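You operate a simulated robot arm through the tools that you are given. There is no shell and no other tool.

The job below is to be done with a simulated robot arm. You get a single attempt, and the scene is never put back.

Task
Stop the port, seat the strainer, crank the sump into its green band.
Fine: green stopper in the pump port, grate slid fully open for the strainer, shut again before the crank turns; the water runs into the yellow pail; lose no more than 30 ml.

Only the result counts: the job must be done as asked and must still hold three seconds after the hand-in. Knocking over, shifting, dropping, spilling or breaking anything else fails it. Lids that push on must go on centred and level and be pressed home; caps that screw on are set level and turned clockwise until they are tight.

Robot
A 6-joint arm with a fingered hand, fixed in place. Base frame: the origin is at the foot of the arm, x ahead of it, y to its left, z up; the work surface is at about z = 0.62. Readings come in m, degrees, newtons and seconds.
It reaches about 1.346 m from its shoulder. Its first joint turns from -149.0 to 149.0 degrees. Payload 3.5 kg.
Tool frame: the origin (TCP) lies between the finger pads and is the grasp point; the fingertips stand 0.026 m ahead of it; z points along the fingers, y is the line along which they close. The gripper opens to 0.132 m. The gripper's body begins 0.073 m behind the TCP. The gripper is a hand of 4 fingers: y runs from the thumb to the fingers, the wrist lies at [0, 0, -0.234] in the tool frame.
Orientation is that of the tool frame in the base frame, as [roll, pitch, yaw] about the fixed x, y, z axes, in that order (R = Rz(yaw) Ry(pitch) Rx(roll)). With the fingers straight down and closing along the base's y, the tool's x points along the base's -x, its y along +y and its z along -z.

Tools
- The arm moves only by the tool send_rows. Its argument "commands" is a list of rows, each a list of 6 numbers: the shift along the base's x, y, z in mm, then the turn, a rotation vector about the base's x, y, z in rad. In form: [[dx, dy, dz, wx, wy, wz], ...]. A call has 1 to 20 rows; each row shifts and turns the commanded pose from where the row before left it. Rows are played at 5 a second. More than 0.05 m and 8.6 degrees between two rows, and nothing of the call is played. Where a pose cannot be reached the arm comes as near as it can. A force on the tool above 40 N (or 10 N above the force at the start of the call, whichever is more), or a blocked arm, ends the call early, and 0.2 s more pass. In this call time passes only in rows, and 0.2 s behind the last. It gives the time, the measured TCP pose, the force on the tool (base axes), the opening and the grip force at its end, in the units of the frame above (readings bear some noise), with the torque about the TCP (base axes, N m) and any sound that the robot's microphone picked up, and new pictures: "pictures" is both (left out), scene, wrist or none.
- Cameras (640 x 400 px; columns grow to the right, rows downward): "scene" is fixed at [0.2199, -0.5, 1.2449]; the picture's right is [0.95, -0.31, 0.00], its down [-0.12, -0.37, -0.92] and it looks along [0.28, 0.88, -0.39] (base axes); focal length 324 px, centre (320, 200). "wrist" rides on the gripper at [0.068, 0.002, -0.097] in the tool frame; the picture's right is [-0.03, 1.00, 0.00], its down [-0.82, -0.02, -0.58] and it looks along [-0.58, -0.01, 0.82] (tool axes); focal length 270 px, centre (320, 200). There is no depth. A picture from a camera that has moved, and an enlarged one, comes with that camera's place and axes in the base frame and with its lens.
- raise_lower(by): slides the trunk up (or, below 0, down) by that many m; the arm rides with it, the base frame stays. It gives what a move gives, with no picture.
- set_fingers(finger1, finger2, finger3, thumb_bend): sets how far each is bent, from 0 (flat) to 1 (curled in); at 0.3 the hand is open as for a grip, at 0.7 the pads meet at the TCP. One left out holds its place. A second passes; each finger stops where it meets its share of the squeeze, and holds until it gets a number again. It is the only way to open and close the hand. It gives what a move gives, with no picture; readings hold the bend of each and the force on the fingers (four entries, about 0 where the hand has none), thumb and palm.
- zoom(camera, box): a new picture of the part [left, top, right, bottom] of that camera's present view, enlarged. No time passes.
- hand_in(): hands the job in; it is judged then, once.

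Places have to be worked out from the pictures, the camera data and where the tool is seen. Open the gripper and draw the arm clear of the work before you hand the job in, unless the task says otherwise.

The tools are called after "Call:" by a JSON object that holds its "method" and its "body". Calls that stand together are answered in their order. send_rows: Moves the arm, as the interface text tells. Its arguments: {"type":"object","properties":{"commands":{"type":"array"},"pictures":{"type":"string","enum":["both","scene","wrist","none"]}},"required":["commands"]} The other tools are called the same way: raise_lower (by) slides the trunk up or down; set_fingers (finger1, finger2, finger3, thumb_bend) moves the fingers one by one; zoom (camera, box) takes an enlarged picture of a part of a camera's view; hand_in () hands the job in.

At the start:

```text
time_s: 0.0
tool_pos: [0.1808, 0.7067, 1.0005]
tool_rot: [-179.9, 0.0, 179.9]
force: [0.0, -0.3, 0.2]
torque: [0.02, 0.0, 0.0]
opening: 0.1322
finger_force: 0.2
shape: jaw
bend: [0.3, 0.3, 0.3, 0.3]
finger forces: [0.0, 0.0, 0.0, 0.1, 0.0, 0.0]
trunk travel left (down, up): [-0.899, 0.071]
```

scene: 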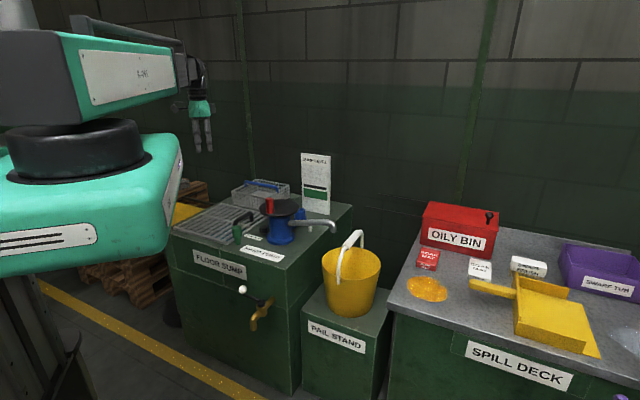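
wrist: 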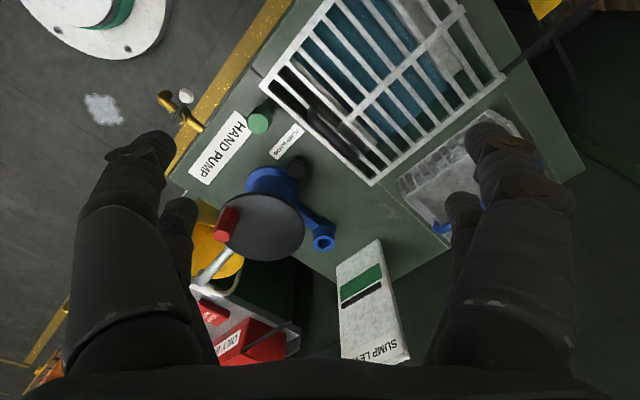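

I'll begin by looking closely at the sump area in both cameras before I move anything.

Call:
{"method": "zoom", "body": {"camera": "scene", "box": [160, 140, 400, 290]}}

Call:
{"method": "zoom", "body": {"camera": "wrist", "box": [160, 0, 600, 275]}}

Call:
{"method": "zoom", "body": {"camera": "scene", "box": [160, 240, 400, 400]}}

Call:
{"method": "zoom", "body": {"camera": "scene", "box": [380, 180, 640, 380]}}

Call:
{"method": "zoom", "body": {"camera": "wrist", "box": [180, 70, 420, 370]}}

```text
2.67 times, centred on (280, 215) of scene
camera zoom: at [0.2199, -0.5, 1.2449], right [0.95, -0.31, 0.0], down [-0.12, -0.37, -0.92], along [0.28, 0.88, -0.39], focal length 864 px, centre (427, 160)
```

zoom: 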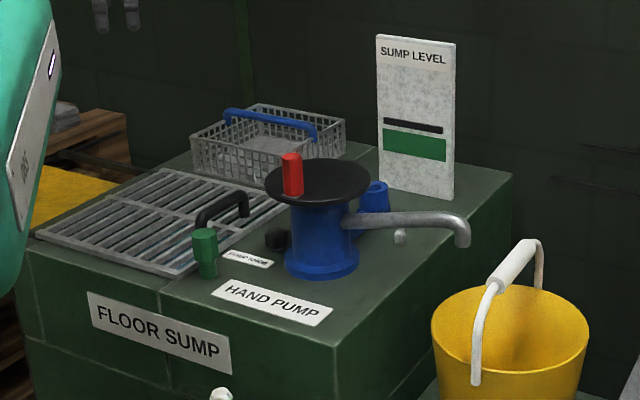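

```text
1.45 times, centred on (380, 138) of wrist
camera zoom: at [0.1124, 0.7091, 1.0974], right [0.03, 1.0, 0.0], down [0.82, -0.02, 0.58], along [0.58, -0.01, -0.82], focal length 393 px, centre (233, 291)
```

zoom: 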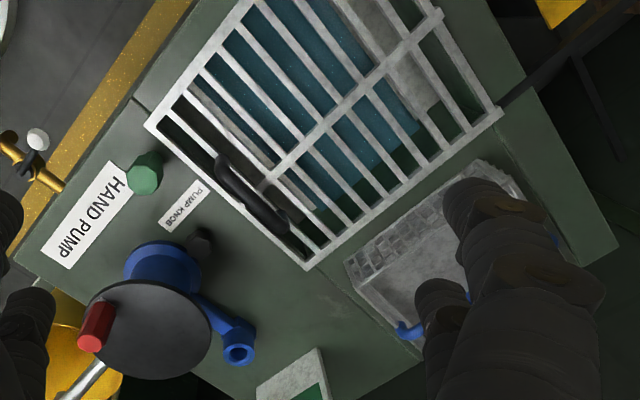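

```text
2.50 times, centred on (280, 320) of scene
camera zoom: at [0.2199, -0.5, 1.2449], right [0.95, -0.31, 0.0], down [-0.12, -0.37, -0.92], along [0.28, 0.88, -0.39], focal length 810 px, centre (420, -100)
```

zoom: 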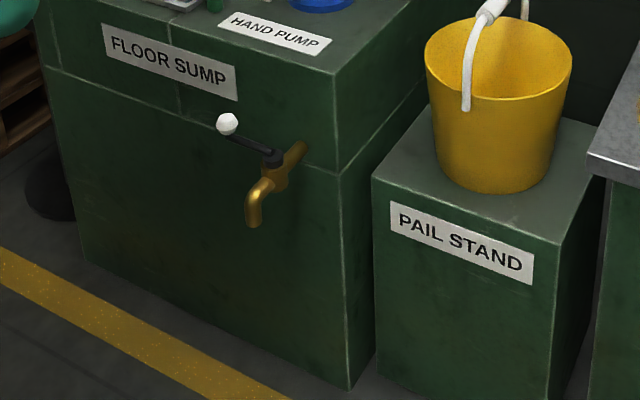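

```text
2.00 times, centred on (510, 280) of scene
camera zoom: at [0.2199, -0.5, 1.2449], right [0.95, -0.31, 0.0], down [-0.12, -0.37, -0.92], along [0.28, 0.88, -0.39], focal length 648 px, centre (-60, 40)
```

zoom: 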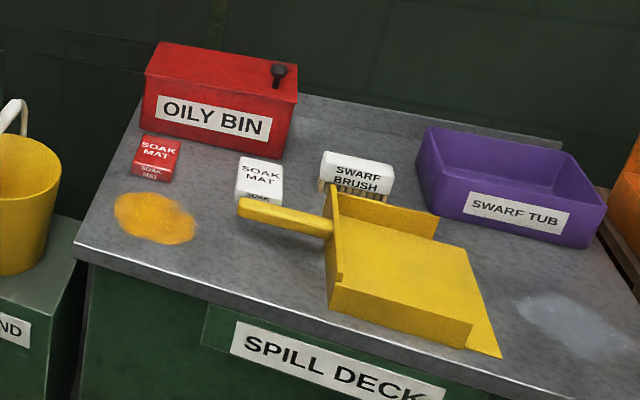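

```text
1.33 times, centred on (300, 220) of wrist
camera zoom: at [0.1124, 0.7091, 1.0974], right [0.03, 1.0, 0.0], down [0.82, -0.02, 0.58], along [0.58, -0.01, -0.82], focal length 360 px, centre (347, 173)
```

zoom: 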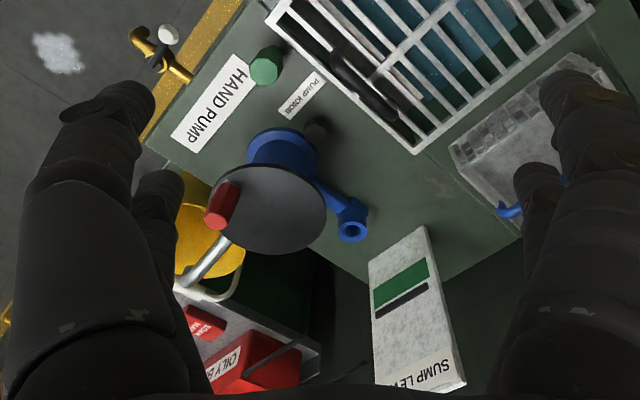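

The sump seems to be a box turned 45° with its top near z=0.62: front-right corner about (0.39,0.38), back-right about (0.80,0.80). I'll turn the hand 45° to line up with it and move the wrist camera somewhere with a clear view.

Call:
{"method": "send_rows", "body": {"commands": [[11, -29, 8, 0, 0, 0.1309], [11, -29, 8, 0, 0, 0.1309], [11, -29, 8, 0, 0, 0.1309], [11, -29, 8, 0, 0, 0.1309], [11, -29, 8, 0, 0, 0.1309], [11, -29, 8, 0, 0, 0.1309]]}}

```text
time_s: 1.4
tool_pos: [0.2472, 0.5332, 1.0003]
tool_rot: [-179.9, -0.1, -134.9]
force: [0.0, 0.7, 0.8]
torque: [0.01, 0.0, 0.0]
opening: 0.132
finger_force: 0.1
shape: jaw
bend: [0.3, 0.3, 0.3, 0.3]
finger forces: [0.0, 0.0, 0.0, 0.1, 0.1, 0.1]
out of reach, approached as far as the arm can: row 1, 2, 3, 4, 5, 6
trunk travel left (down, up): [-0.899, 0.071]
camera wrist: at [0.1977, 0.4856, 1.0974], right [-0.69, 0.72, 0.0], down [0.59, 0.56, 0.58], along [0.42, 0.4, -0.82], focal length 270 px, centre (320, 200)
```

scene: 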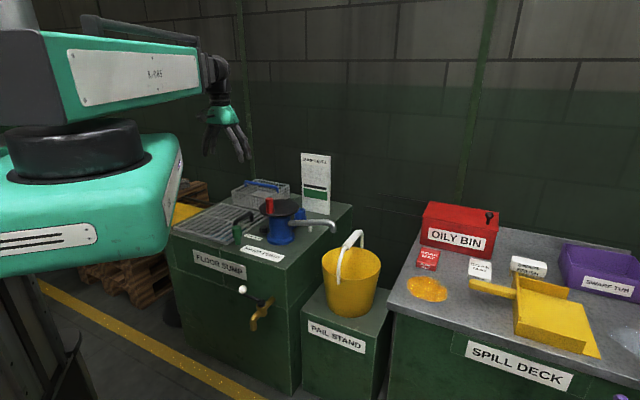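
wrist: 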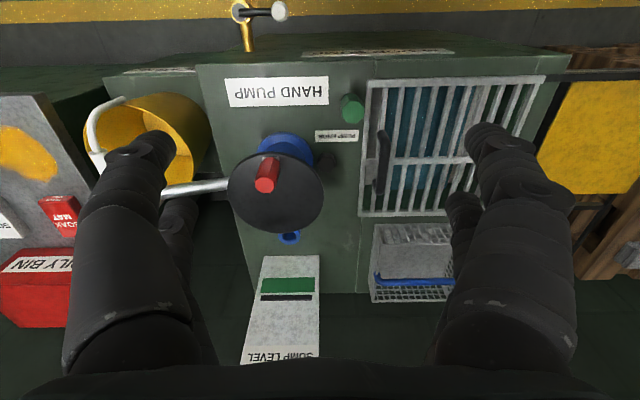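

The z rise didn't happen because of the arm's limit at this trunk height, but the hand is turned and the view is good. I'll zoom in on the details.

Call:
{"method": "zoom", "body": {"camera": "wrist", "box": [220, 60, 380, 160]}}

Call:
{"method": "zoom", "body": {"camera": "wrist", "box": [340, 60, 560, 200]}}

Call:
{"method": "zoom", "body": {"camera": "wrist", "box": [340, 190, 500, 310]}}

Call:
{"method": "zoom", "body": {"camera": "wrist", "box": [200, 120, 360, 260]}}

Call:
{"method": "zoom", "body": {"camera": "scene", "box": [225, 180, 345, 270]}}

Call:
{"method": "zoom", "body": {"camera": "wrist", "box": [230, 240, 340, 370]}}

```text
4.00 times, centred on (300, 110) of wrist
camera zoom: at [0.1977, 0.4856, 1.0974], right [-0.69, 0.72, 0.0], down [0.59, 0.56, 0.58], along [0.42, 0.4, -0.82], focal length 1081 px, centre (400, 560)
```

zoom: 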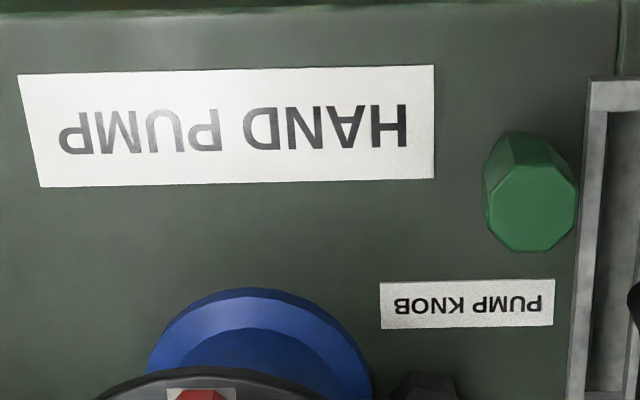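

```text
2.86 times, centred on (450, 130) of wrist
camera zoom: at [0.1977, 0.4856, 1.0974], right [-0.69, 0.72, 0.0], down [0.59, 0.56, 0.58], along [0.42, 0.4, -0.82], focal length 772 px, centre (-51, 400)
```

zoom: 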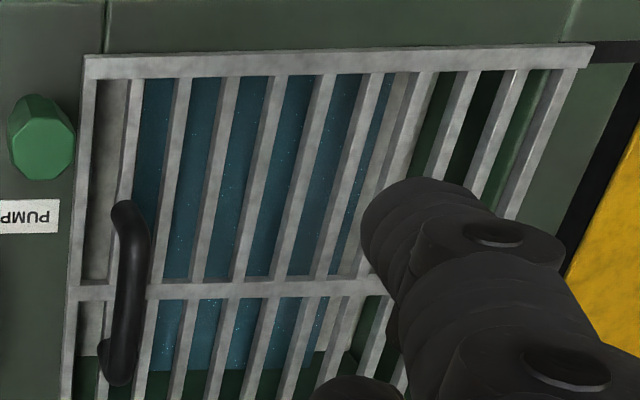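

```text
3.33 times, centred on (420, 250) of wrist
camera zoom: at [0.1977, 0.4856, 1.0974], right [-0.69, 0.72, 0.0], down [0.59, 0.56, 0.58], along [0.42, 0.4, -0.82], focal length 901 px, centre (-13, 33)
```

zoom: 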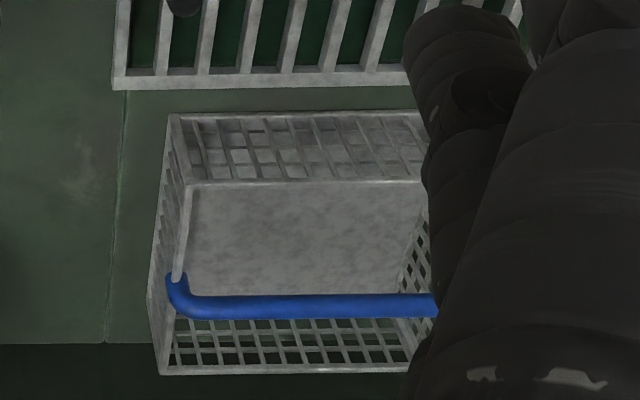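

```text
2.86 times, centred on (280, 190) of wrist
camera zoom: at [0.1977, 0.4856, 1.0974], right [-0.69, 0.72, 0.0], down [0.59, 0.56, 0.58], along [0.42, 0.4, -0.82], focal length 772 px, centre (434, 229)
```

zoom: 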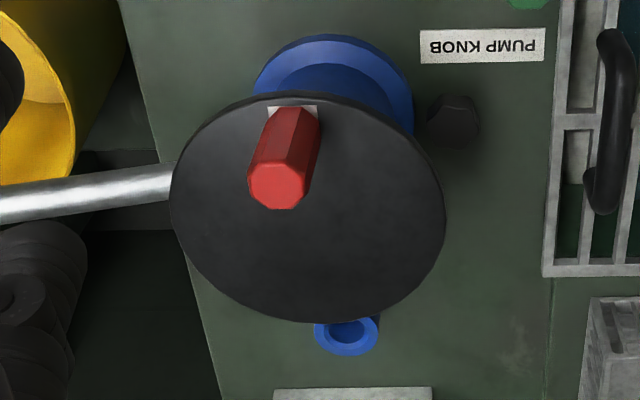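

```text
4.44 times, centred on (285, 225) of scene
camera zoom: at [0.2199, -0.5, 1.2449], right [0.95, -0.31, 0.0], down [-0.12, -0.37, -0.92], along [0.28, 0.88, -0.39], focal length 1440 px, centre (476, 89)
```

zoom: 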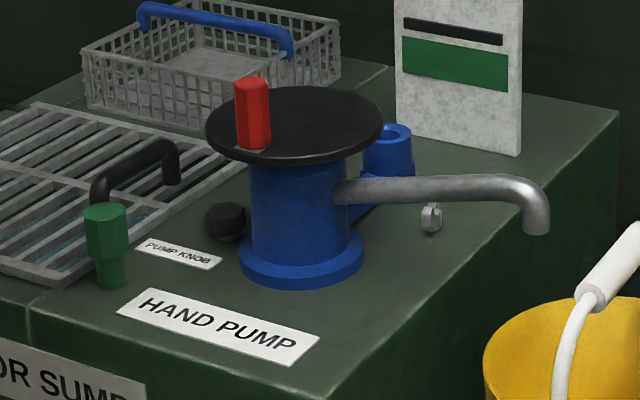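

```text
3.08 times, centred on (285, 305) of wrist
camera zoom: at [0.1977, 0.4856, 1.0974], right [-0.69, 0.72, 0.0], down [0.59, 0.56, 0.58], along [0.42, 0.4, -0.82], focal length 832 px, centre (428, -123)
```

zoom: 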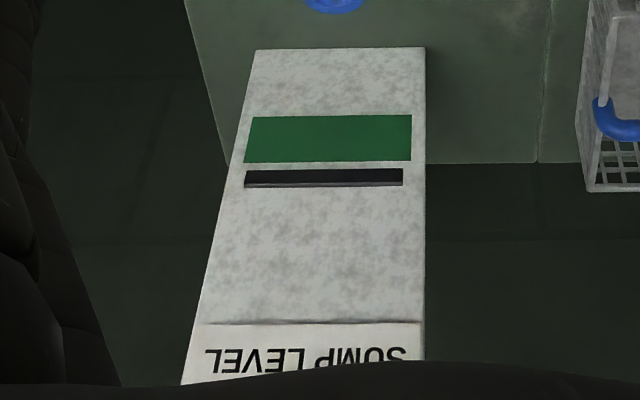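

I'll check the sump's right edge and the pail more closely so I can calibrate the geometry.

Call:
{"method": "zoom", "body": {"camera": "wrist", "box": [80, 20, 320, 170]}}

Call:
{"method": "raise_lower", "body": {"by": 0.07}}

```text
2.67 times, centred on (200, 95) of wrist
camera zoom: at [0.1977, 0.4856, 1.0974], right [-0.69, 0.72, 0.0], down [0.59, 0.56, 0.58], along [0.42, 0.4, -0.82], focal length 721 px, centre (640, 480)
```

zoom: 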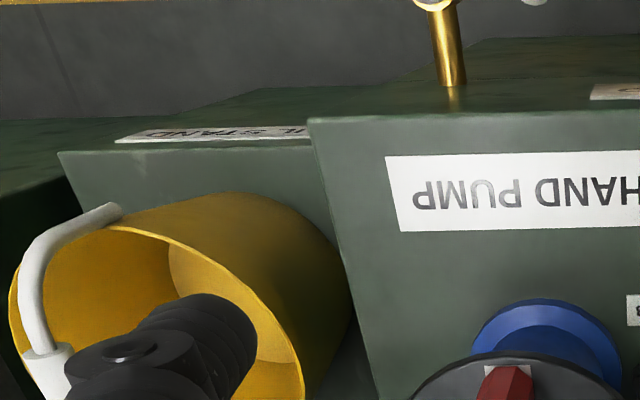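

```text
time_s: 2.5
tool_pos: [0.2465, 0.5325, 1.0702]
tool_rot: [180.0, 0.0, -135.0]
force: [-0.2, 0.2, -0.5]
torque: [-0.07, 0.02, -0.01]
opening: 0.1318
finger_force: 0.0
shape: jaw
bend: [0.3, 0.3, 0.3, 0.3]
finger forces: [0.0, 0.0, 0.1, 0.1, 0.0, 0.0]
trunk travel left (down, up): [-0.969, 0.001]
```

My earlier offset was a mistake in reading the zoom scale. The sump top is a clean 0.6 m square, u from 0 to 0.6 and v from 0.55 to 1.15 in the 45° frame. Next I'll move the camera left to look down on the grate, its handle and its left end.

Call:
{"method": "send_rows", "body": {"commands": [[-35, 24, 0, 0, 0, 0], [-35, 24, 0, 0, 0, 0], [-35, 24, 0, 0, 0, 0], [-35, 24, 0, 0, 0, 0], [-35, 24, 0, 0, 0, 0], [-35, 24, 0, 0, 0, 0]], "pictures": "wrist"}}

```text
time_s: 3.9
tool_pos: [0.0364, 0.6778, 1.0706]
tool_rot: [180.0, 0.0, -135.0]
force: [-0.8, 0.6, 0.9]
torque: [-0.01, 0.01, 0.02]
opening: 0.132
finger_force: 0.1
shape: jaw
bend: [0.3, 0.3, 0.3, 0.3]
finger forces: [0.0, 0.0, 0.0, 0.0, 0.0, 0.0]
trunk travel left (down, up): [-0.969, 0.001]
camera wrist: at [-0.0128, 0.6303, 1.1673], right [-0.69, 0.72, 0.0], down [0.59, 0.56, 0.58], along [0.42, 0.4, -0.82], focal length 270 px, centre (320, 200)
```

wrist: 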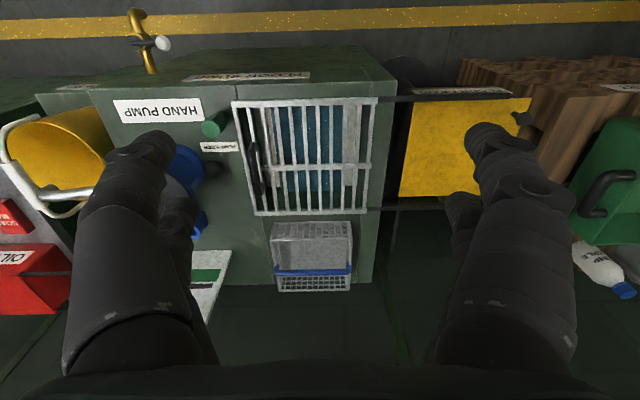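

Call:
{"method": "zoom", "body": {"camera": "wrist", "box": [220, 80, 380, 180]}}

Call:
{"method": "zoom", "body": {"camera": "wrist", "box": [360, 60, 600, 210]}}

Call:
{"method": "zoom", "body": {"camera": "wrist", "box": [220, 200, 380, 300]}}

```text
4.00 times, centred on (300, 130) of wrist
camera zoom: at [-0.0128, 0.6303, 1.1673], right [-0.69, 0.72, 0.0], down [0.59, 0.56, 0.58], along [0.42, 0.4, -0.82], focal length 1081 px, centre (400, 480)
```

zoom: 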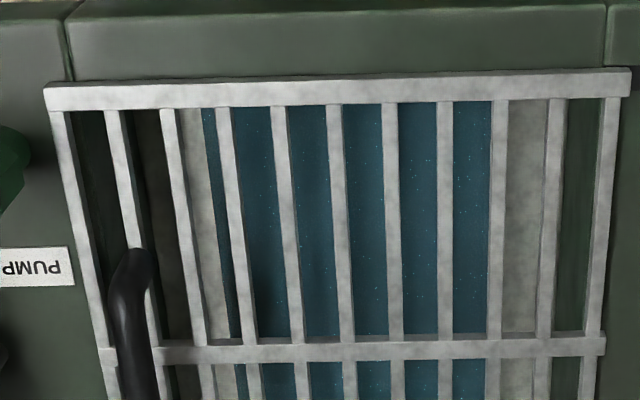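

```text
2.67 times, centred on (480, 135) of wrist
camera zoom: at [-0.0128, 0.6303, 1.1673], right [-0.69, 0.72, 0.0], down [0.59, 0.56, 0.58], along [0.42, 0.4, -0.82], focal length 721 px, centre (-107, 373)
```

zoom: 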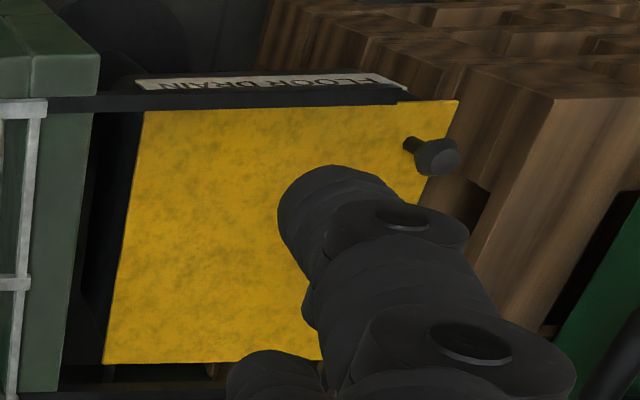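

```text
4.00 times, centred on (300, 250) of wrist
camera zoom: at [-0.0128, 0.6303, 1.1673], right [-0.69, 0.72, 0.0], down [0.59, 0.56, 0.58], along [0.42, 0.4, -0.82], focal length 1081 px, centre (400, 0)
```

zoom: 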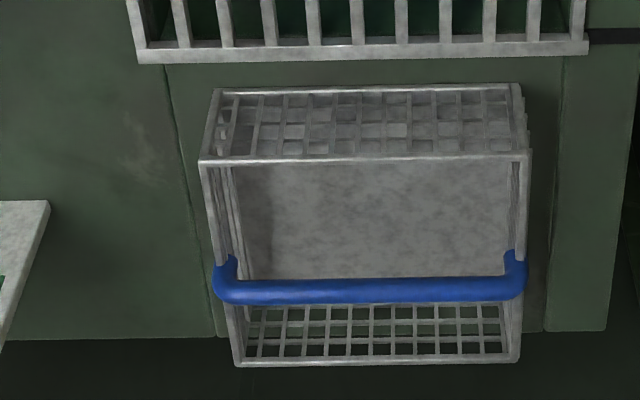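

The rails run left (+u) past a "FLOOR DRAIN" cover, so the grate slides that way. Next I'll check the hand's shape in the scene view and see what moving just one finger does to the reach.

Call:
{"method": "zoom", "body": {"camera": "scene", "box": [120, 20, 280, 120]}}

Call:
{"method": "zoom", "body": {"camera": "wrist", "box": [0, 80, 640, 400]}}

```text
4.00 times, centred on (200, 70) of scene
camera zoom: at [0.2199, -0.5, 1.2449], right [0.95, -0.31, 0.0], down [-0.12, -0.37, -0.92], along [0.28, 0.88, -0.39], focal length 1296 px, centre (800, 720)
```

zoom: 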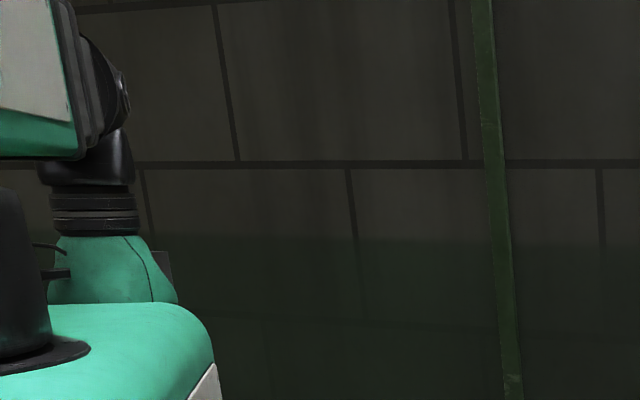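

```text
1.00 times, centred on (320, 240) of wrist (not enlarged: the box is as wide or as high as the picture)
camera zoom: at [-0.0128, 0.6303, 1.1673], right [-0.69, 0.72, 0.0], down [0.59, 0.56, 0.58], along [0.42, 0.4, -0.82], focal length 270 px, centre (320, 160)
```

zoom: 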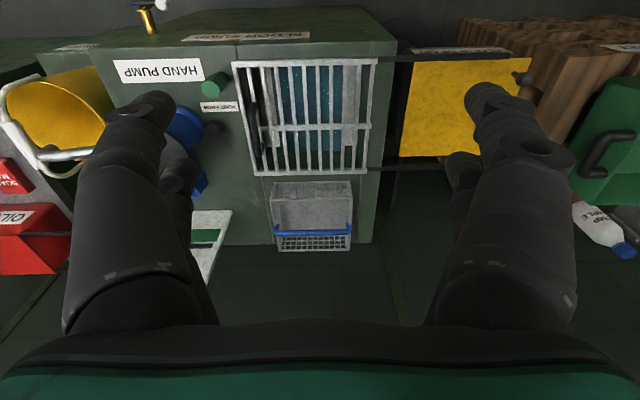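

I'll bring the hand back above the stopper area, a bit lower, and look at the fingers from the scene camera.

Call:
{"method": "send_rows", "body": {"commands": [[29.5, -18.9, -20, 0, 0, 0], [29.5, -18.9, -20, 0, 0, 0], [29.5, -18.9, -20, 0, 0, 0], [29.5, -18.9, -20, 0, 0, 0], [29.5, -18.9, -20, 0, 0, 0], [29.5, -18.9, -20, 0, 0, 0]], "pictures": "both"}}

Call:
{"method": "set_fingers", "body": {"finger1": 0.6}}

Call:
{"method": "zoom", "body": {"camera": "wrist", "box": [0, 0, 640, 400]}}

Call:
{"method": "zoom", "body": {"camera": "scene", "box": [160, 80, 320, 180]}}

```text
time_s: 5.3
tool_pos: [0.2145, 0.5644, 1.0711]
tool_rot: [180.0, 0.0, -135.1]
force: [0.0, -0.1, -0.2]
torque: [0.0, 0.03, 0.02]
opening: 0.1322
finger_force: 0.1
shape: jaw
bend: [0.3, 0.3, 0.3, 0.3]
finger forces: [0.1, 0.0, 0.0, 0.1, 0.1, 0.1]
out of reach, approached as far as the arm can: row 1, 2, 3, 4, 5, 6
trunk travel left (down, up): [-0.969, 0.001]
camera wrist: at [0.1654, 0.5167, 1.1674], right [-0.69, 0.72, 0.0], down [0.59, 0.56, 0.58], along [0.42, 0.4, -0.82], focal length 270 px, centre (320, 200)
```

scene: 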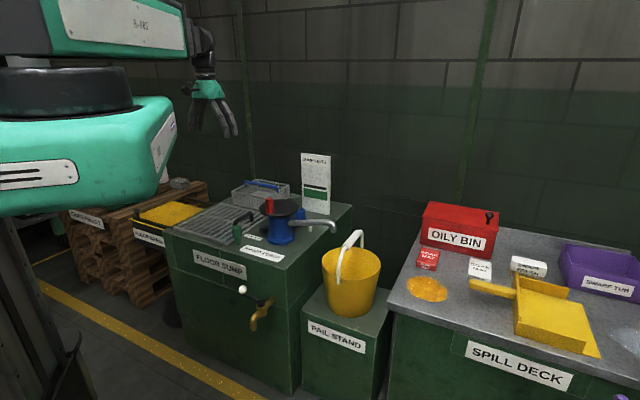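
wrist: 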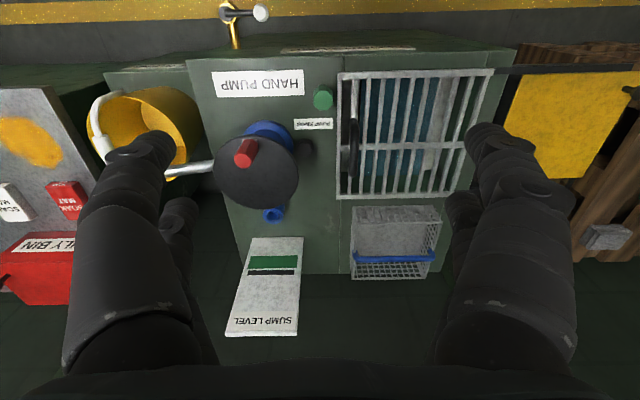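

```text
time_s: 6.3
tool_pos: [0.2151, 0.563, 1.0702]
tool_rot: [180.0, 0.0, -135.0]
force: [-0.1, -1.0, 0.8]
torque: [0.01, 0.0, 0.0]
opening: 0.0832
finger_force: 0.1
shape: fingers
bend: [0.6, 0.3, 0.3, 0.3]
finger forces: [0.1, 0.1, 0.0, 0.0, 0.0, 0.1]
trunk travel left (down, up): [-0.969, 0.001]
```

```text
1.00 times, centred on (320, 200) of wrist (not enlarged: the box is as wide or as high as the picture)
camera zoom: at [0.165, 0.5172, 1.1674], right [-0.69, 0.72, 0.0], down [0.59, 0.56, 0.58], along [0.42, 0.4, -0.82], focal length 270 px, centre (320, 200)
```

zoom: 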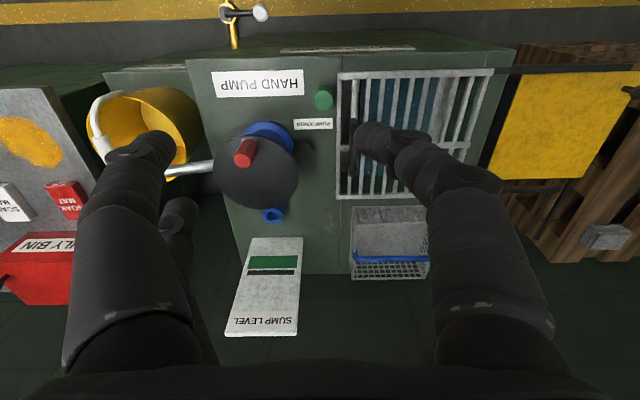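

```text
4.00 times, centred on (240, 130) of scene
camera zoom: at [0.2199, -0.5, 1.2449], right [0.95, -0.31, 0.0], down [-0.12, -0.37, -0.92], along [0.28, 0.88, -0.39], focal length 1296 px, centre (640, 480)
```

zoom: 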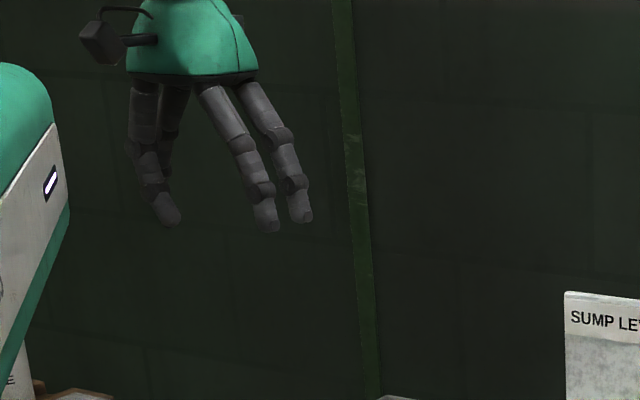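

The arm can't change z by itself (it works like a SCARA), so all vertical moves will have to use the trunk. I'll work out the remaining fingers now.

Call:
{"method": "set_fingers", "body": {"finger1": 0.3, "finger2": 0.6}}

Call:
{"method": "zoom", "body": {"camera": "wrist", "box": [0, 0, 640, 400]}}

Call:
{"method": "set_fingers", "body": {"finger2": 0.3, "finger3": 0.6}}

Call:
{"method": "zoom", "body": {"camera": "wrist", "box": [0, 0, 640, 400]}}

Call:
{"method": "set_fingers", "body": {"finger1": 0.6, "finger2": 0.6, "finger3": 0.6, "thumb_bend": 0.6}}

Call:
{"method": "zoom", "body": {"camera": "wrist", "box": [0, 0, 640, 400]}}

Call:
{"method": "zoom", "body": {"camera": "scene", "box": [160, 80, 320, 180]}}

```text
time_s: 7.3
tool_pos: [0.2144, 0.5647, 1.0693]
tool_rot: [-180.0, 0.0, -134.9]
force: [0.0, -0.2, 0.7]
torque: [0.02, 0.03, 0.03]
opening: 0.1327
finger_force: 0.0
shape: fingers
bend: [0.3, 0.6, 0.3, 0.3]
finger forces: [0.0, 0.0, 0.0, 0.0, 0.0, 0.0]
trunk travel left (down, up): [-0.969, 0.001]
```

```text
1.00 times, centred on (320, 200) of wrist (not enlarged: the box is as wide or as high as the picture)
camera zoom: at [0.165, 0.5172, 1.1674], right [-0.69, 0.72, 0.0], down [0.59, 0.56, 0.58], along [0.42, 0.4, -0.82], focal length 270 px, centre (320, 200)
```

zoom: 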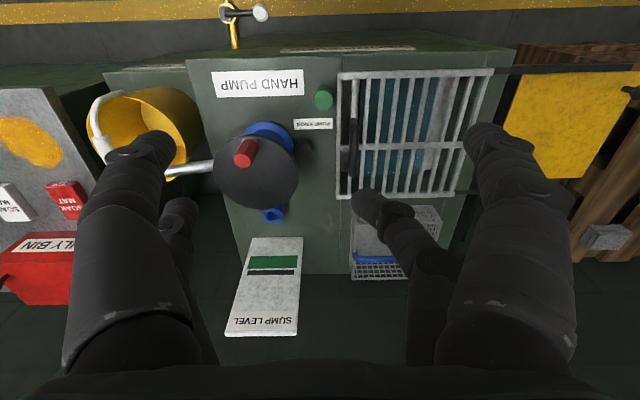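

```text
time_s: 8.3
tool_pos: [0.2138, 0.5629, 1.0701]
tool_rot: [180.0, -0.1, -135.0]
force: [-0.2, 0.2, 0.2]
torque: [-0.02, 0.02, -0.02]
opening: 0.1325
finger_force: 0.1
shape: fingers
bend: [0.3, 0.3, 0.6, 0.3]
finger forces: [0.1, 0.1, 0.1, 0.0, 0.1, 0.1]
trunk travel left (down, up): [-0.969, 0.001]
```

```text
1.00 times, centred on (320, 200) of wrist (not enlarged: the box is as wide or as high as the picture)
camera zoom: at [0.165, 0.5172, 1.1674], right [-0.69, 0.72, 0.0], down [0.59, 0.56, 0.58], along [0.42, 0.4, -0.82], focal length 270 px, centre (320, 200)
```

zoom: 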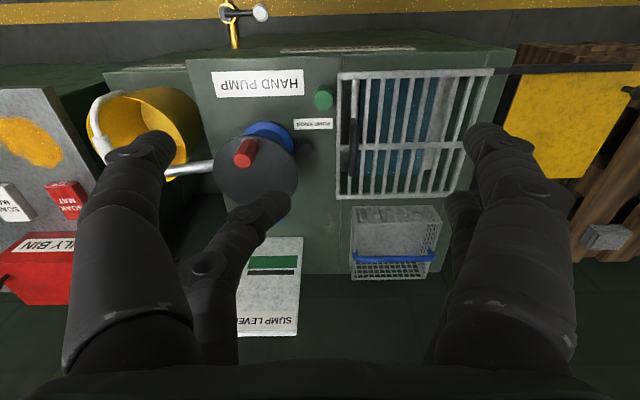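

```text
time_s: 9.3
tool_pos: [0.2149, 0.5637, 1.0721]
tool_rot: [-179.9, 0.0, -135.0]
force: [1.2, -0.6, 0.4]
torque: [-0.02, 0.02, 0.01]
opening: 0.0331
finger_force: 0.0
shape: fingers
bend: [0.6, 0.6, 0.6, 0.6]
finger forces: [0.0, 0.1, 0.1, 0.1, 0.0, 0.0]
trunk travel left (down, up): [-0.969, 0.001]
```

```text
1.00 times, centred on (320, 200) of wrist (not enlarged: the box is as wide or as high as the picture)
camera zoom: at [0.165, 0.5172, 1.1674], right [-0.69, 0.72, 0.0], down [0.59, 0.56, 0.58], along [0.42, 0.4, -0.82], focal length 270 px, centre (320, 200)
```

zoom: 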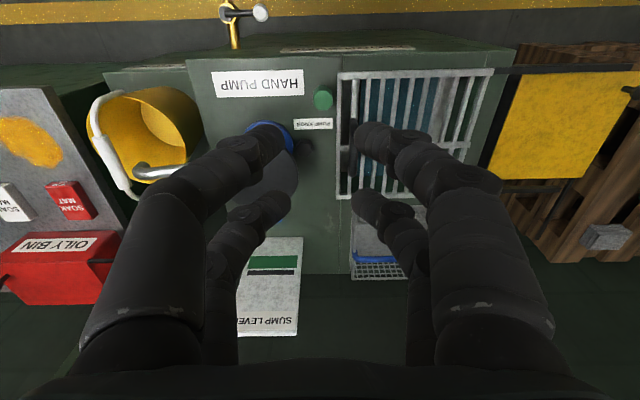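

```text
4.00 times, centred on (240, 130) of scene
camera zoom: at [0.2199, -0.5, 1.2449], right [0.95, -0.31, 0.0], down [-0.12, -0.37, -0.92], along [0.28, 0.88, -0.39], focal length 1296 px, centre (640, 480)
```

zoom: 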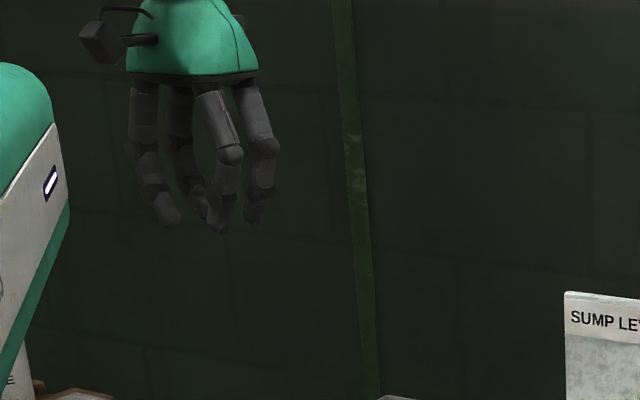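

I now know the hand: the thumb and finger1 are the pair on the camera side, finger3 and finger2 are the far pair, and the TCP projects to the image centre. The stopper is near u=0.251, v=0.606 with its top around z=0.687, so I'll centre over it with the fingers part open and then go down.

Call:
{"method": "set_fingers", "body": {"finger1": 0.45, "finger2": 0.45, "finger3": 0.45, "thumb_bend": 0.45}}

Call:
{"method": "send_rows", "body": {"commands": [[18.5, 20.7, 0, 0, 0, 0], [18.5, 20.7, 0, 0, 0, 0]], "pictures": "none"}}

Call:
{"method": "raise_lower", "body": {"by": -0.25}}

Call:
{"method": "zoom", "body": {"camera": "wrist", "box": [0, 0, 640, 400]}}

Call:
{"method": "zoom", "body": {"camera": "scene", "box": [160, 140, 400, 290]}}

```text
time_s: 10.3
tool_pos: [0.2147, 0.5639, 1.0698]
tool_rot: [179.9, 0.1, -134.9]
force: [1.1, 0.8, 0.4]
torque: [-0.01, -0.01, -0.02]
opening: 0.0825
finger_force: 0.1
shape: fingers
bend: [0.45, 0.45, 0.45, 0.45]
finger forces: [0.0, 0.0, 0.0, 0.0, 0.0, 0.1]
trunk travel left (down, up): [-0.969, 0.001]
```

```text
time_s: 10.9
tool_pos: [0.2538, 0.6049, 1.0716]
tool_rot: [-180.0, 0.0, -135.1]
force: [0.0, 0.9, 0.7]
torque: [-0.03, -0.01, -0.02]
opening: 0.0823
finger_force: 0.0
shape: fingers
bend: [0.45, 0.45, 0.45, 0.45]
finger forces: [0.0, 0.0, 0.0, 0.0, 0.0, 0.1]
trunk travel left (down, up): [-0.969, 0.001]
```

```text
time_s: 13.5
tool_pos: [0.2514, 0.6038, 0.8211]
tool_rot: [180.0, 0.0, -135.0]
force: [0.3, 0.6, -0.6]
torque: [0.03, -0.03, 0.01]
opening: 0.0823
finger_force: 0.1
shape: fingers
bend: [0.45, 0.45, 0.45, 0.45]
finger forces: [0.0, 0.0, 0.0, 0.0, 0.0, 0.0]
trunk travel left (down, up): [-0.719, 0.251]
```

```text
1.00 times, centred on (320, 200) of wrist (not enlarged: the box is as wide or as high as the picture)
camera zoom: at [0.2027, 0.5579, 0.9174], right [-0.69, 0.72, 0.0], down [0.59, 0.56, 0.58], along [0.42, 0.4, -0.82], focal length 270 px, centre (320, 200)
```

zoom: 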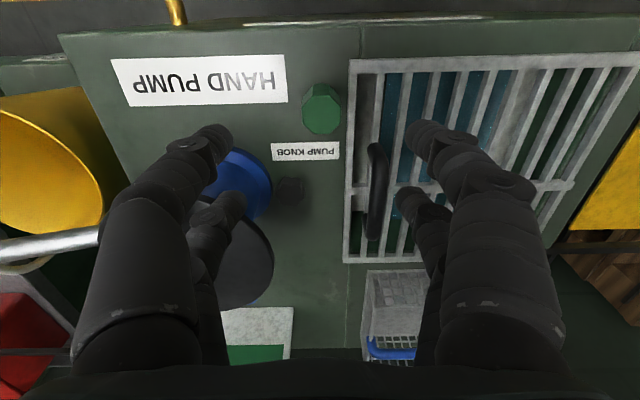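

```text
2.67 times, centred on (280, 215) of scene
camera zoom: at [0.2199, -0.5, 1.2449], right [0.95, -0.31, 0.0], down [-0.12, -0.37, -0.92], along [0.28, 0.88, -0.39], focal length 864 px, centre (427, 160)
```

zoom: 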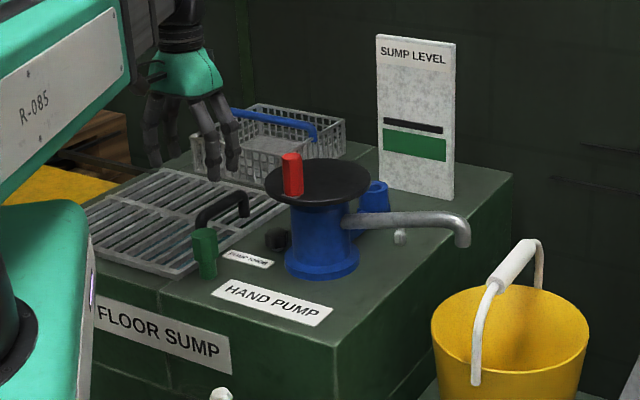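

Call:
{"method": "zoom", "body": {"camera": "scene", "box": [0, 0, 640, 400]}}

Call:
{"method": "zoom", "body": {"camera": "wrist", "box": [240, 50, 400, 150]}}

Call:
{"method": "zoom", "body": {"camera": "wrist", "box": [340, 120, 440, 280]}}

```text
1.00 times, centred on (320, 200) of scene (not enlarged: the box is as wide or as high as the picture)
camera zoom: at [0.2199, -0.5, 1.2449], right [0.95, -0.31, 0.0], down [-0.12, -0.37, -0.92], along [0.28, 0.88, -0.39], focal length 324 px, centre (320, 200)
```

zoom: 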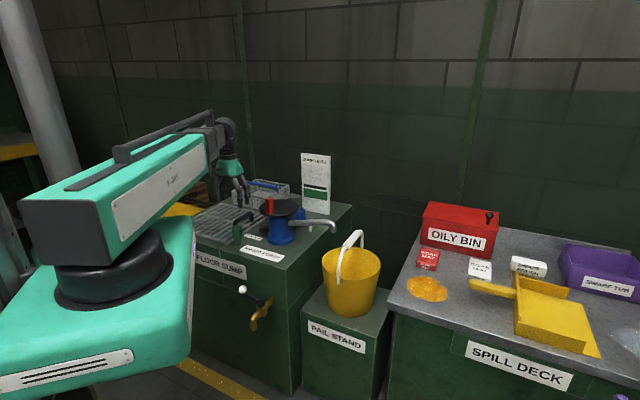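

```text
4.00 times, centred on (320, 100) of wrist
camera zoom: at [0.2027, 0.5579, 0.9174], right [-0.69, 0.72, 0.0], down [0.59, 0.56, 0.58], along [0.42, 0.4, -0.82], focal length 1081 px, centre (320, 600)
```

zoom: 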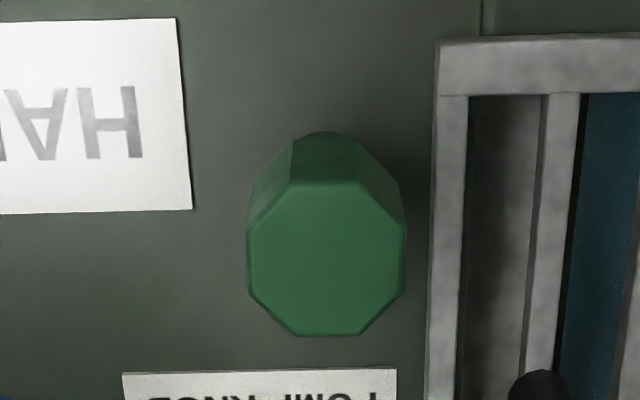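

```text
2.50 times, centred on (390, 200) of wrist
camera zoom: at [0.2027, 0.5579, 0.9174], right [-0.69, 0.72, 0.0], down [0.59, 0.56, 0.58], along [0.42, 0.4, -0.82], focal length 676 px, centre (145, 200)
```

zoom: 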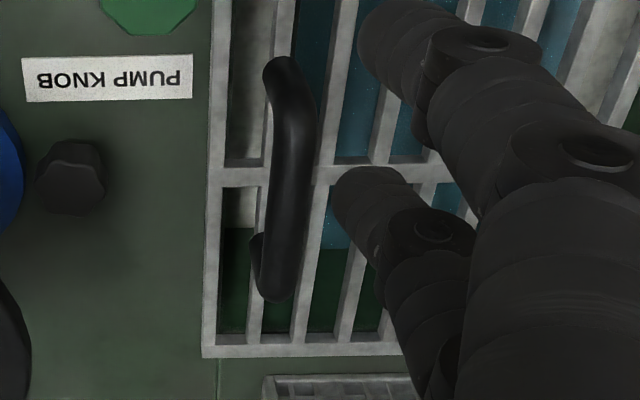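

The stopper head measures about 34 mm across, centred near u=0.250, v=0.609. I'll make a small correction and go down in two steps.

Call:
{"method": "send_rows", "body": {"commands": [[2.6, 3.7, 0, 0, 0, 0]], "pictures": "none"}}

Call:
{"method": "raise_lower", "body": {"by": -0.1}}

Call:
{"method": "zoom", "body": {"camera": "wrist", "box": [160, 50, 480, 250]}}

Call:
{"method": "zoom", "body": {"camera": "scene", "box": [180, 150, 340, 250]}}

```text
time_s: 13.9
tool_pos: [0.2545, 0.6086, 0.8195]
tool_rot: [-180.0, 0.0, -134.9]
force: [-0.7, -0.7, 0.1]
torque: [0.01, -0.02, 0.03]
opening: 0.0822
finger_force: 0.1
shape: fingers
bend: [0.45, 0.45, 0.45, 0.45]
finger forces: [0.0, 0.0, 0.0, 0.0, 0.1, 0.0]
trunk travel left (down, up): [-0.719, 0.251]
```

```text
time_s: 15.2
tool_pos: [0.2559, 0.608, 0.7197]
tool_rot: [-180.0, 0.1, -135.0]
force: [0.0, 0.1, -0.2]
torque: [-0.04, -0.01, 0.0]
opening: 0.0822
finger_force: 0.1
shape: fingers
bend: [0.45, 0.45, 0.45, 0.45]
finger forces: [0.0, 0.1, 0.0, 0.0, 0.0, 0.0]
trunk travel left (down, up): [-0.619, 0.351]
```

```text
2.00 times, centred on (320, 150) of wrist
camera zoom: at [0.2056, 0.5616, 0.8174], right [-0.69, 0.72, 0.0], down [0.59, 0.56, 0.58], along [0.42, 0.4, -0.82], focal length 541 px, centre (320, 300)
```

zoom: 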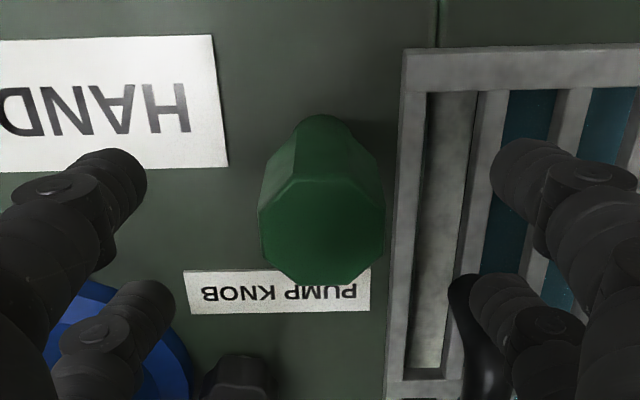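

```text
4.00 times, centred on (260, 200) of scene
camera zoom: at [0.2199, -0.5, 1.2449], right [0.95, -0.31, 0.0], down [-0.12, -0.37, -0.92], along [0.28, 0.88, -0.39], focal length 1296 px, centre (560, 200)
```

zoom: 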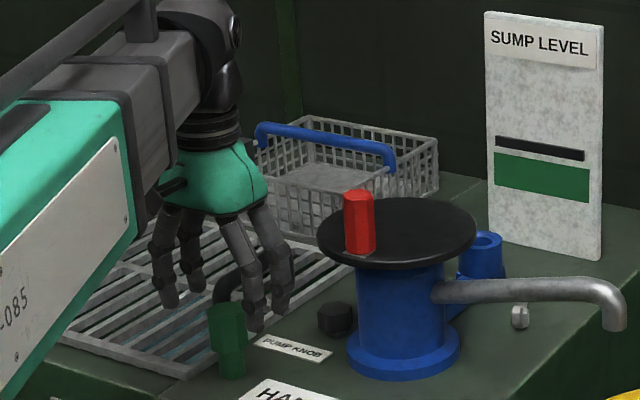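

The hand is centred on the stopper to within a millimetre. Before going down I'll narrow the opening to about 5 cm so the finger by the grate handle stays clear.

Call:
{"method": "set_fingers", "body": {"finger1": 0.54, "finger2": 0.54, "finger3": 0.54, "thumb_bend": 0.54}}

Call:
{"method": "raise_lower", "body": {"by": -0.03}}

Call:
{"method": "raise_lower", "body": {"by": -0.014}}

Call:
{"method": "zoom", "body": {"camera": "wrist", "box": [160, 50, 480, 250]}}

Call:
{"method": "zoom", "body": {"camera": "scene", "box": [190, 180, 310, 255]}}

```text
time_s: 16.2
tool_pos: [0.254, 0.608, 0.7202]
tool_rot: [-180.0, -0.1, -135.0]
force: [-0.5, -0.8, 0.0]
torque: [0.01, -0.02, 0.01]
opening: 0.0527
finger_force: 0.1
shape: fingers
bend: [0.54, 0.54, 0.54, 0.54]
finger forces: [0.0, 0.0, 0.0, 0.0, 0.1, 0.0]
trunk travel left (down, up): [-0.619, 0.351]
```

```text
time_s: 16.9
tool_pos: [0.2553, 0.6093, 0.6905]
tool_rot: [-179.9, 0.0, -135.0]
force: [-0.2, 1.0, -0.1]
torque: [-0.03, 0.01, 0.02]
opening: 0.0531
finger_force: 0.1
shape: fingers
bend: [0.54, 0.54, 0.54, 0.54]
finger forces: [0.0, 0.0, 0.0, 0.1, 0.1, 0.2]
trunk travel left (down, up): [-0.589, 0.381]
```

```text
time_s: 17.6
tool_pos: [0.2559, 0.6079, 0.6765]
tool_rot: [-180.0, 0.0, -135.0]
force: [-0.7, -0.4, -0.1]
torque: [-0.01, 0.01, 0.02]
opening: 0.0529
finger_force: 0.0
shape: fingers
bend: [0.54, 0.54, 0.54, 0.54]
finger forces: [0.1, 0.0, 0.0, 0.0, 0.1, 0.1]
trunk travel left (down, up): [-0.575, 0.395]
```

```text
2.00 times, centred on (320, 150) of wrist
camera zoom: at [0.2056, 0.5616, 0.7733], right [-0.69, 0.72, 0.0], down [0.59, 0.56, 0.58], along [0.42, 0.4, -0.82], focal length 541 px, centre (320, 300)
```

zoom: 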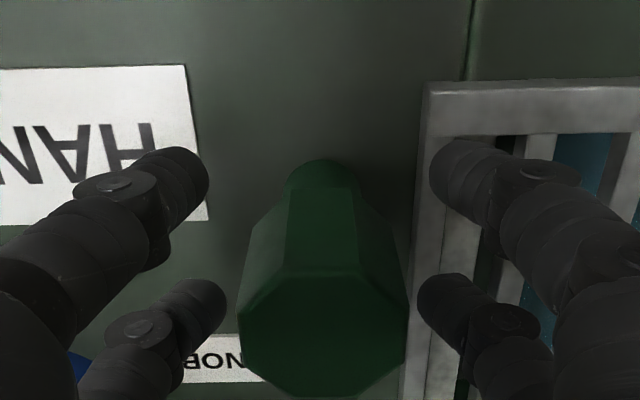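

```text
5.33 times, centred on (250, 218) of scene
camera zoom: at [0.2199, -0.5, 1.2449], right [0.95, -0.31, 0.0], down [-0.12, -0.37, -0.92], along [0.28, 0.88, -0.39], focal length 1728 px, centre (693, 107)
```

zoom: 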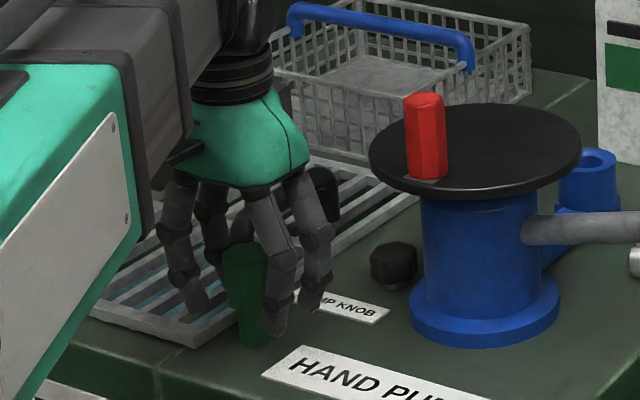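

The stopper sits between both finger pairs with no contact readings. I'll close the fingers on it.

Call:
{"method": "set_fingers", "body": {"finger1": 0.7, "finger2": 0.7, "finger3": 0.7, "thumb_bend": 0.7}}

Call:
{"method": "zoom", "body": {"camera": "wrist", "box": [160, 50, 480, 250]}}

Call:
{"method": "zoom", "body": {"camera": "scene", "box": [190, 180, 310, 255]}}

```text
time_s: 18.6
tool_pos: [0.2547, 0.608, 0.6765]
tool_rot: [-179.9, 0.0, -135.0]
force: [0.5, 0.7, 0.0]
torque: [-0.01, 0.01, -0.01]
opening: 0.013
finger_force: 6.5
shape: fingers
bend: [0.66, 0.66, 0.66, 0.68]
finger forces: [3.1, 3.2, 2.6, 0.0, 3.5, 0.0]
trunk travel left (down, up): [-0.575, 0.395]
```

```text
2.00 times, centred on (320, 150) of wrist
camera zoom: at [0.2056, 0.5617, 0.7733], right [-0.69, 0.72, 0.0], down [0.59, 0.56, 0.58], along [0.42, 0.4, -0.82], focal length 541 px, centre (320, 300)
```

zoom: 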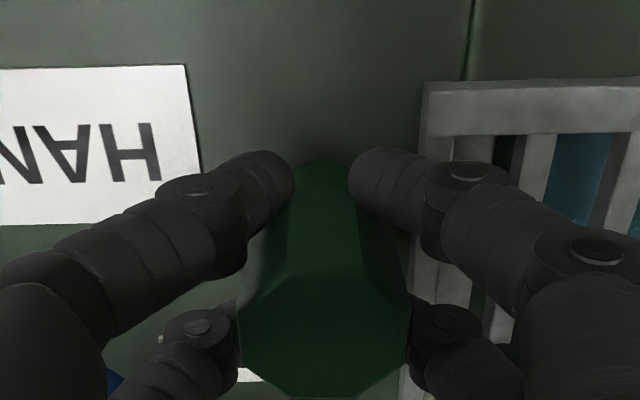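

```text
5.33 times, centred on (250, 218) of scene
camera zoom: at [0.2199, -0.5, 1.2449], right [0.95, -0.31, 0.0], down [-0.12, -0.37, -0.92], along [0.28, 0.88, -0.39], focal length 1728 px, centre (693, 107)
```

zoom: 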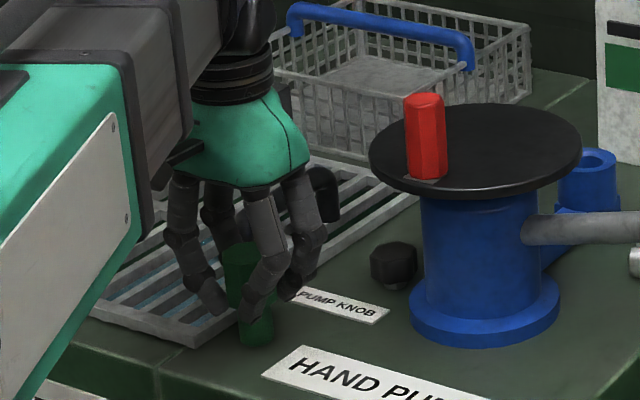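

All four fingers hold at roughly 3 N each. I'll lift straight up and check the stopper comes along.

Call:
{"method": "raise_lower", "body": {"by": 0.13}}

Call:
{"method": "zoom", "body": {"camera": "scene", "box": [180, 130, 340, 230]}}

Call:
{"method": "zoom", "body": {"camera": "wrist", "box": [0, 0, 640, 400]}}

```text
time_s: 20.1
tool_pos: [0.2541, 0.6077, 0.8051]
tool_rot: [180.0, -0.1, -134.9]
force: [0.6, -1.1, 0.1]
torque: [-0.02, -0.01, 0.01]
opening: 0.013
finger_force: 6.1
shape: fingers
bend: [0.66, 0.66, 0.66, 0.68]
finger forces: [3.0, 3.3, 2.6, 0.0, 3.3, 0.0]
trunk travel left (down, up): [-0.705, 0.265]
```

```text
4.00 times, centred on (260, 180) of scene
camera zoom: at [0.2199, -0.5, 1.2449], right [0.95, -0.31, 0.0], down [-0.12, -0.37, -0.92], along [0.28, 0.88, -0.39], focal length 1296 px, centre (560, 280)
```

zoom: 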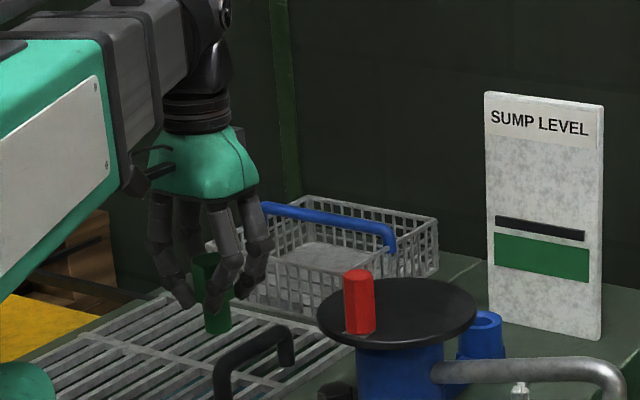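

```text
1.00 times, centred on (320, 200) of wrist (not enlarged: the box is as wide or as high as the picture)
camera zoom: at [0.2057, 0.5617, 0.9033], right [-0.69, 0.72, 0.0], down [0.59, 0.56, 0.58], along [0.42, 0.4, -0.82], focal length 270 px, centre (320, 200)
```

zoom: 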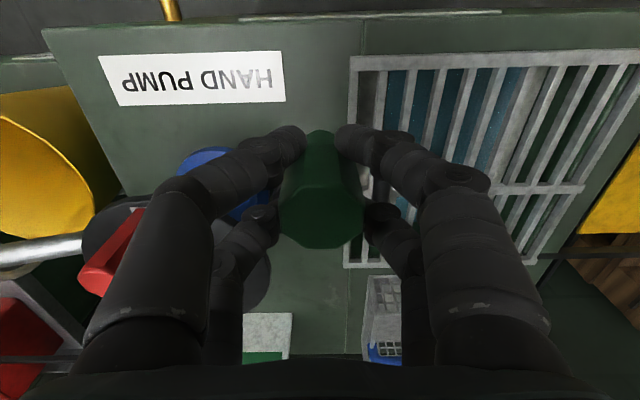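

The stopper came up upright in the grip. I'll carry it along +v on the grate side, clear of the crank, stopping halfway to measure the port with the wrist camera.

Call:
{"method": "send_rows", "body": {"commands": [[32.4, 32.4, 0, 0, 0, 0], [32.4, 32.4, 0, 0, 0, 0], [32.4, 32.4, 0, 0, 0, 0]], "pictures": "wrist"}}

Call:
{"method": "zoom", "body": {"camera": "wrist", "box": [120, 100, 360, 250]}}

```text
time_s: 20.9
tool_pos: [0.3531, 0.7048, 0.8057]
tool_rot: [180.0, 0.0, -135.0]
force: [0.6, -0.2, -0.4]
torque: [0.02, 0.0, -0.01]
opening: 0.0128
finger_force: 6.2
shape: fingers
bend: [0.66, 0.66, 0.66, 0.68]
finger forces: [2.9, 3.2, 2.7, 0.0, 3.4, 0.1]
trunk travel left (down, up): [-0.705, 0.265]
camera wrist: at [0.3036, 0.6581, 0.9034], right [-0.69, 0.72, 0.0], down [0.59, 0.56, 0.58], along [0.42, 0.4, -0.82], focal length 270 px, centre (320, 200)
```

wrist: 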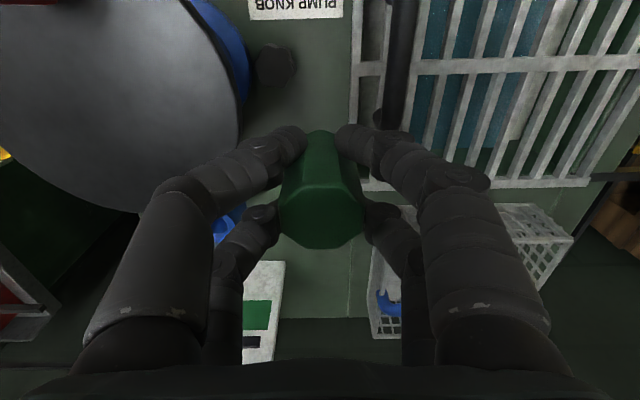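

```text
2.67 times, centred on (240, 175) of wrist
camera zoom: at [0.3036, 0.6581, 0.9034], right [-0.69, 0.72, 0.0], down [0.59, 0.56, 0.58], along [0.42, 0.4, -0.82], focal length 721 px, centre (533, 267)
```

zoom: 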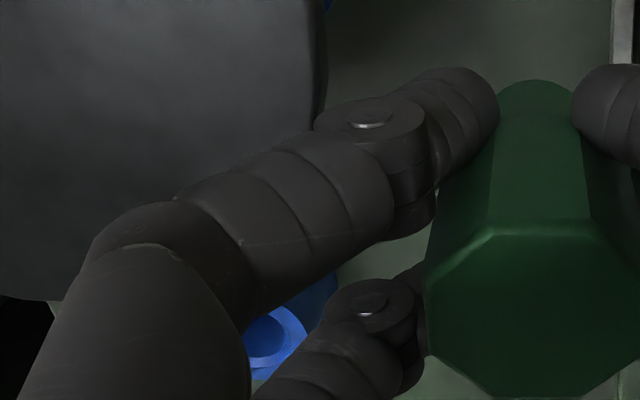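

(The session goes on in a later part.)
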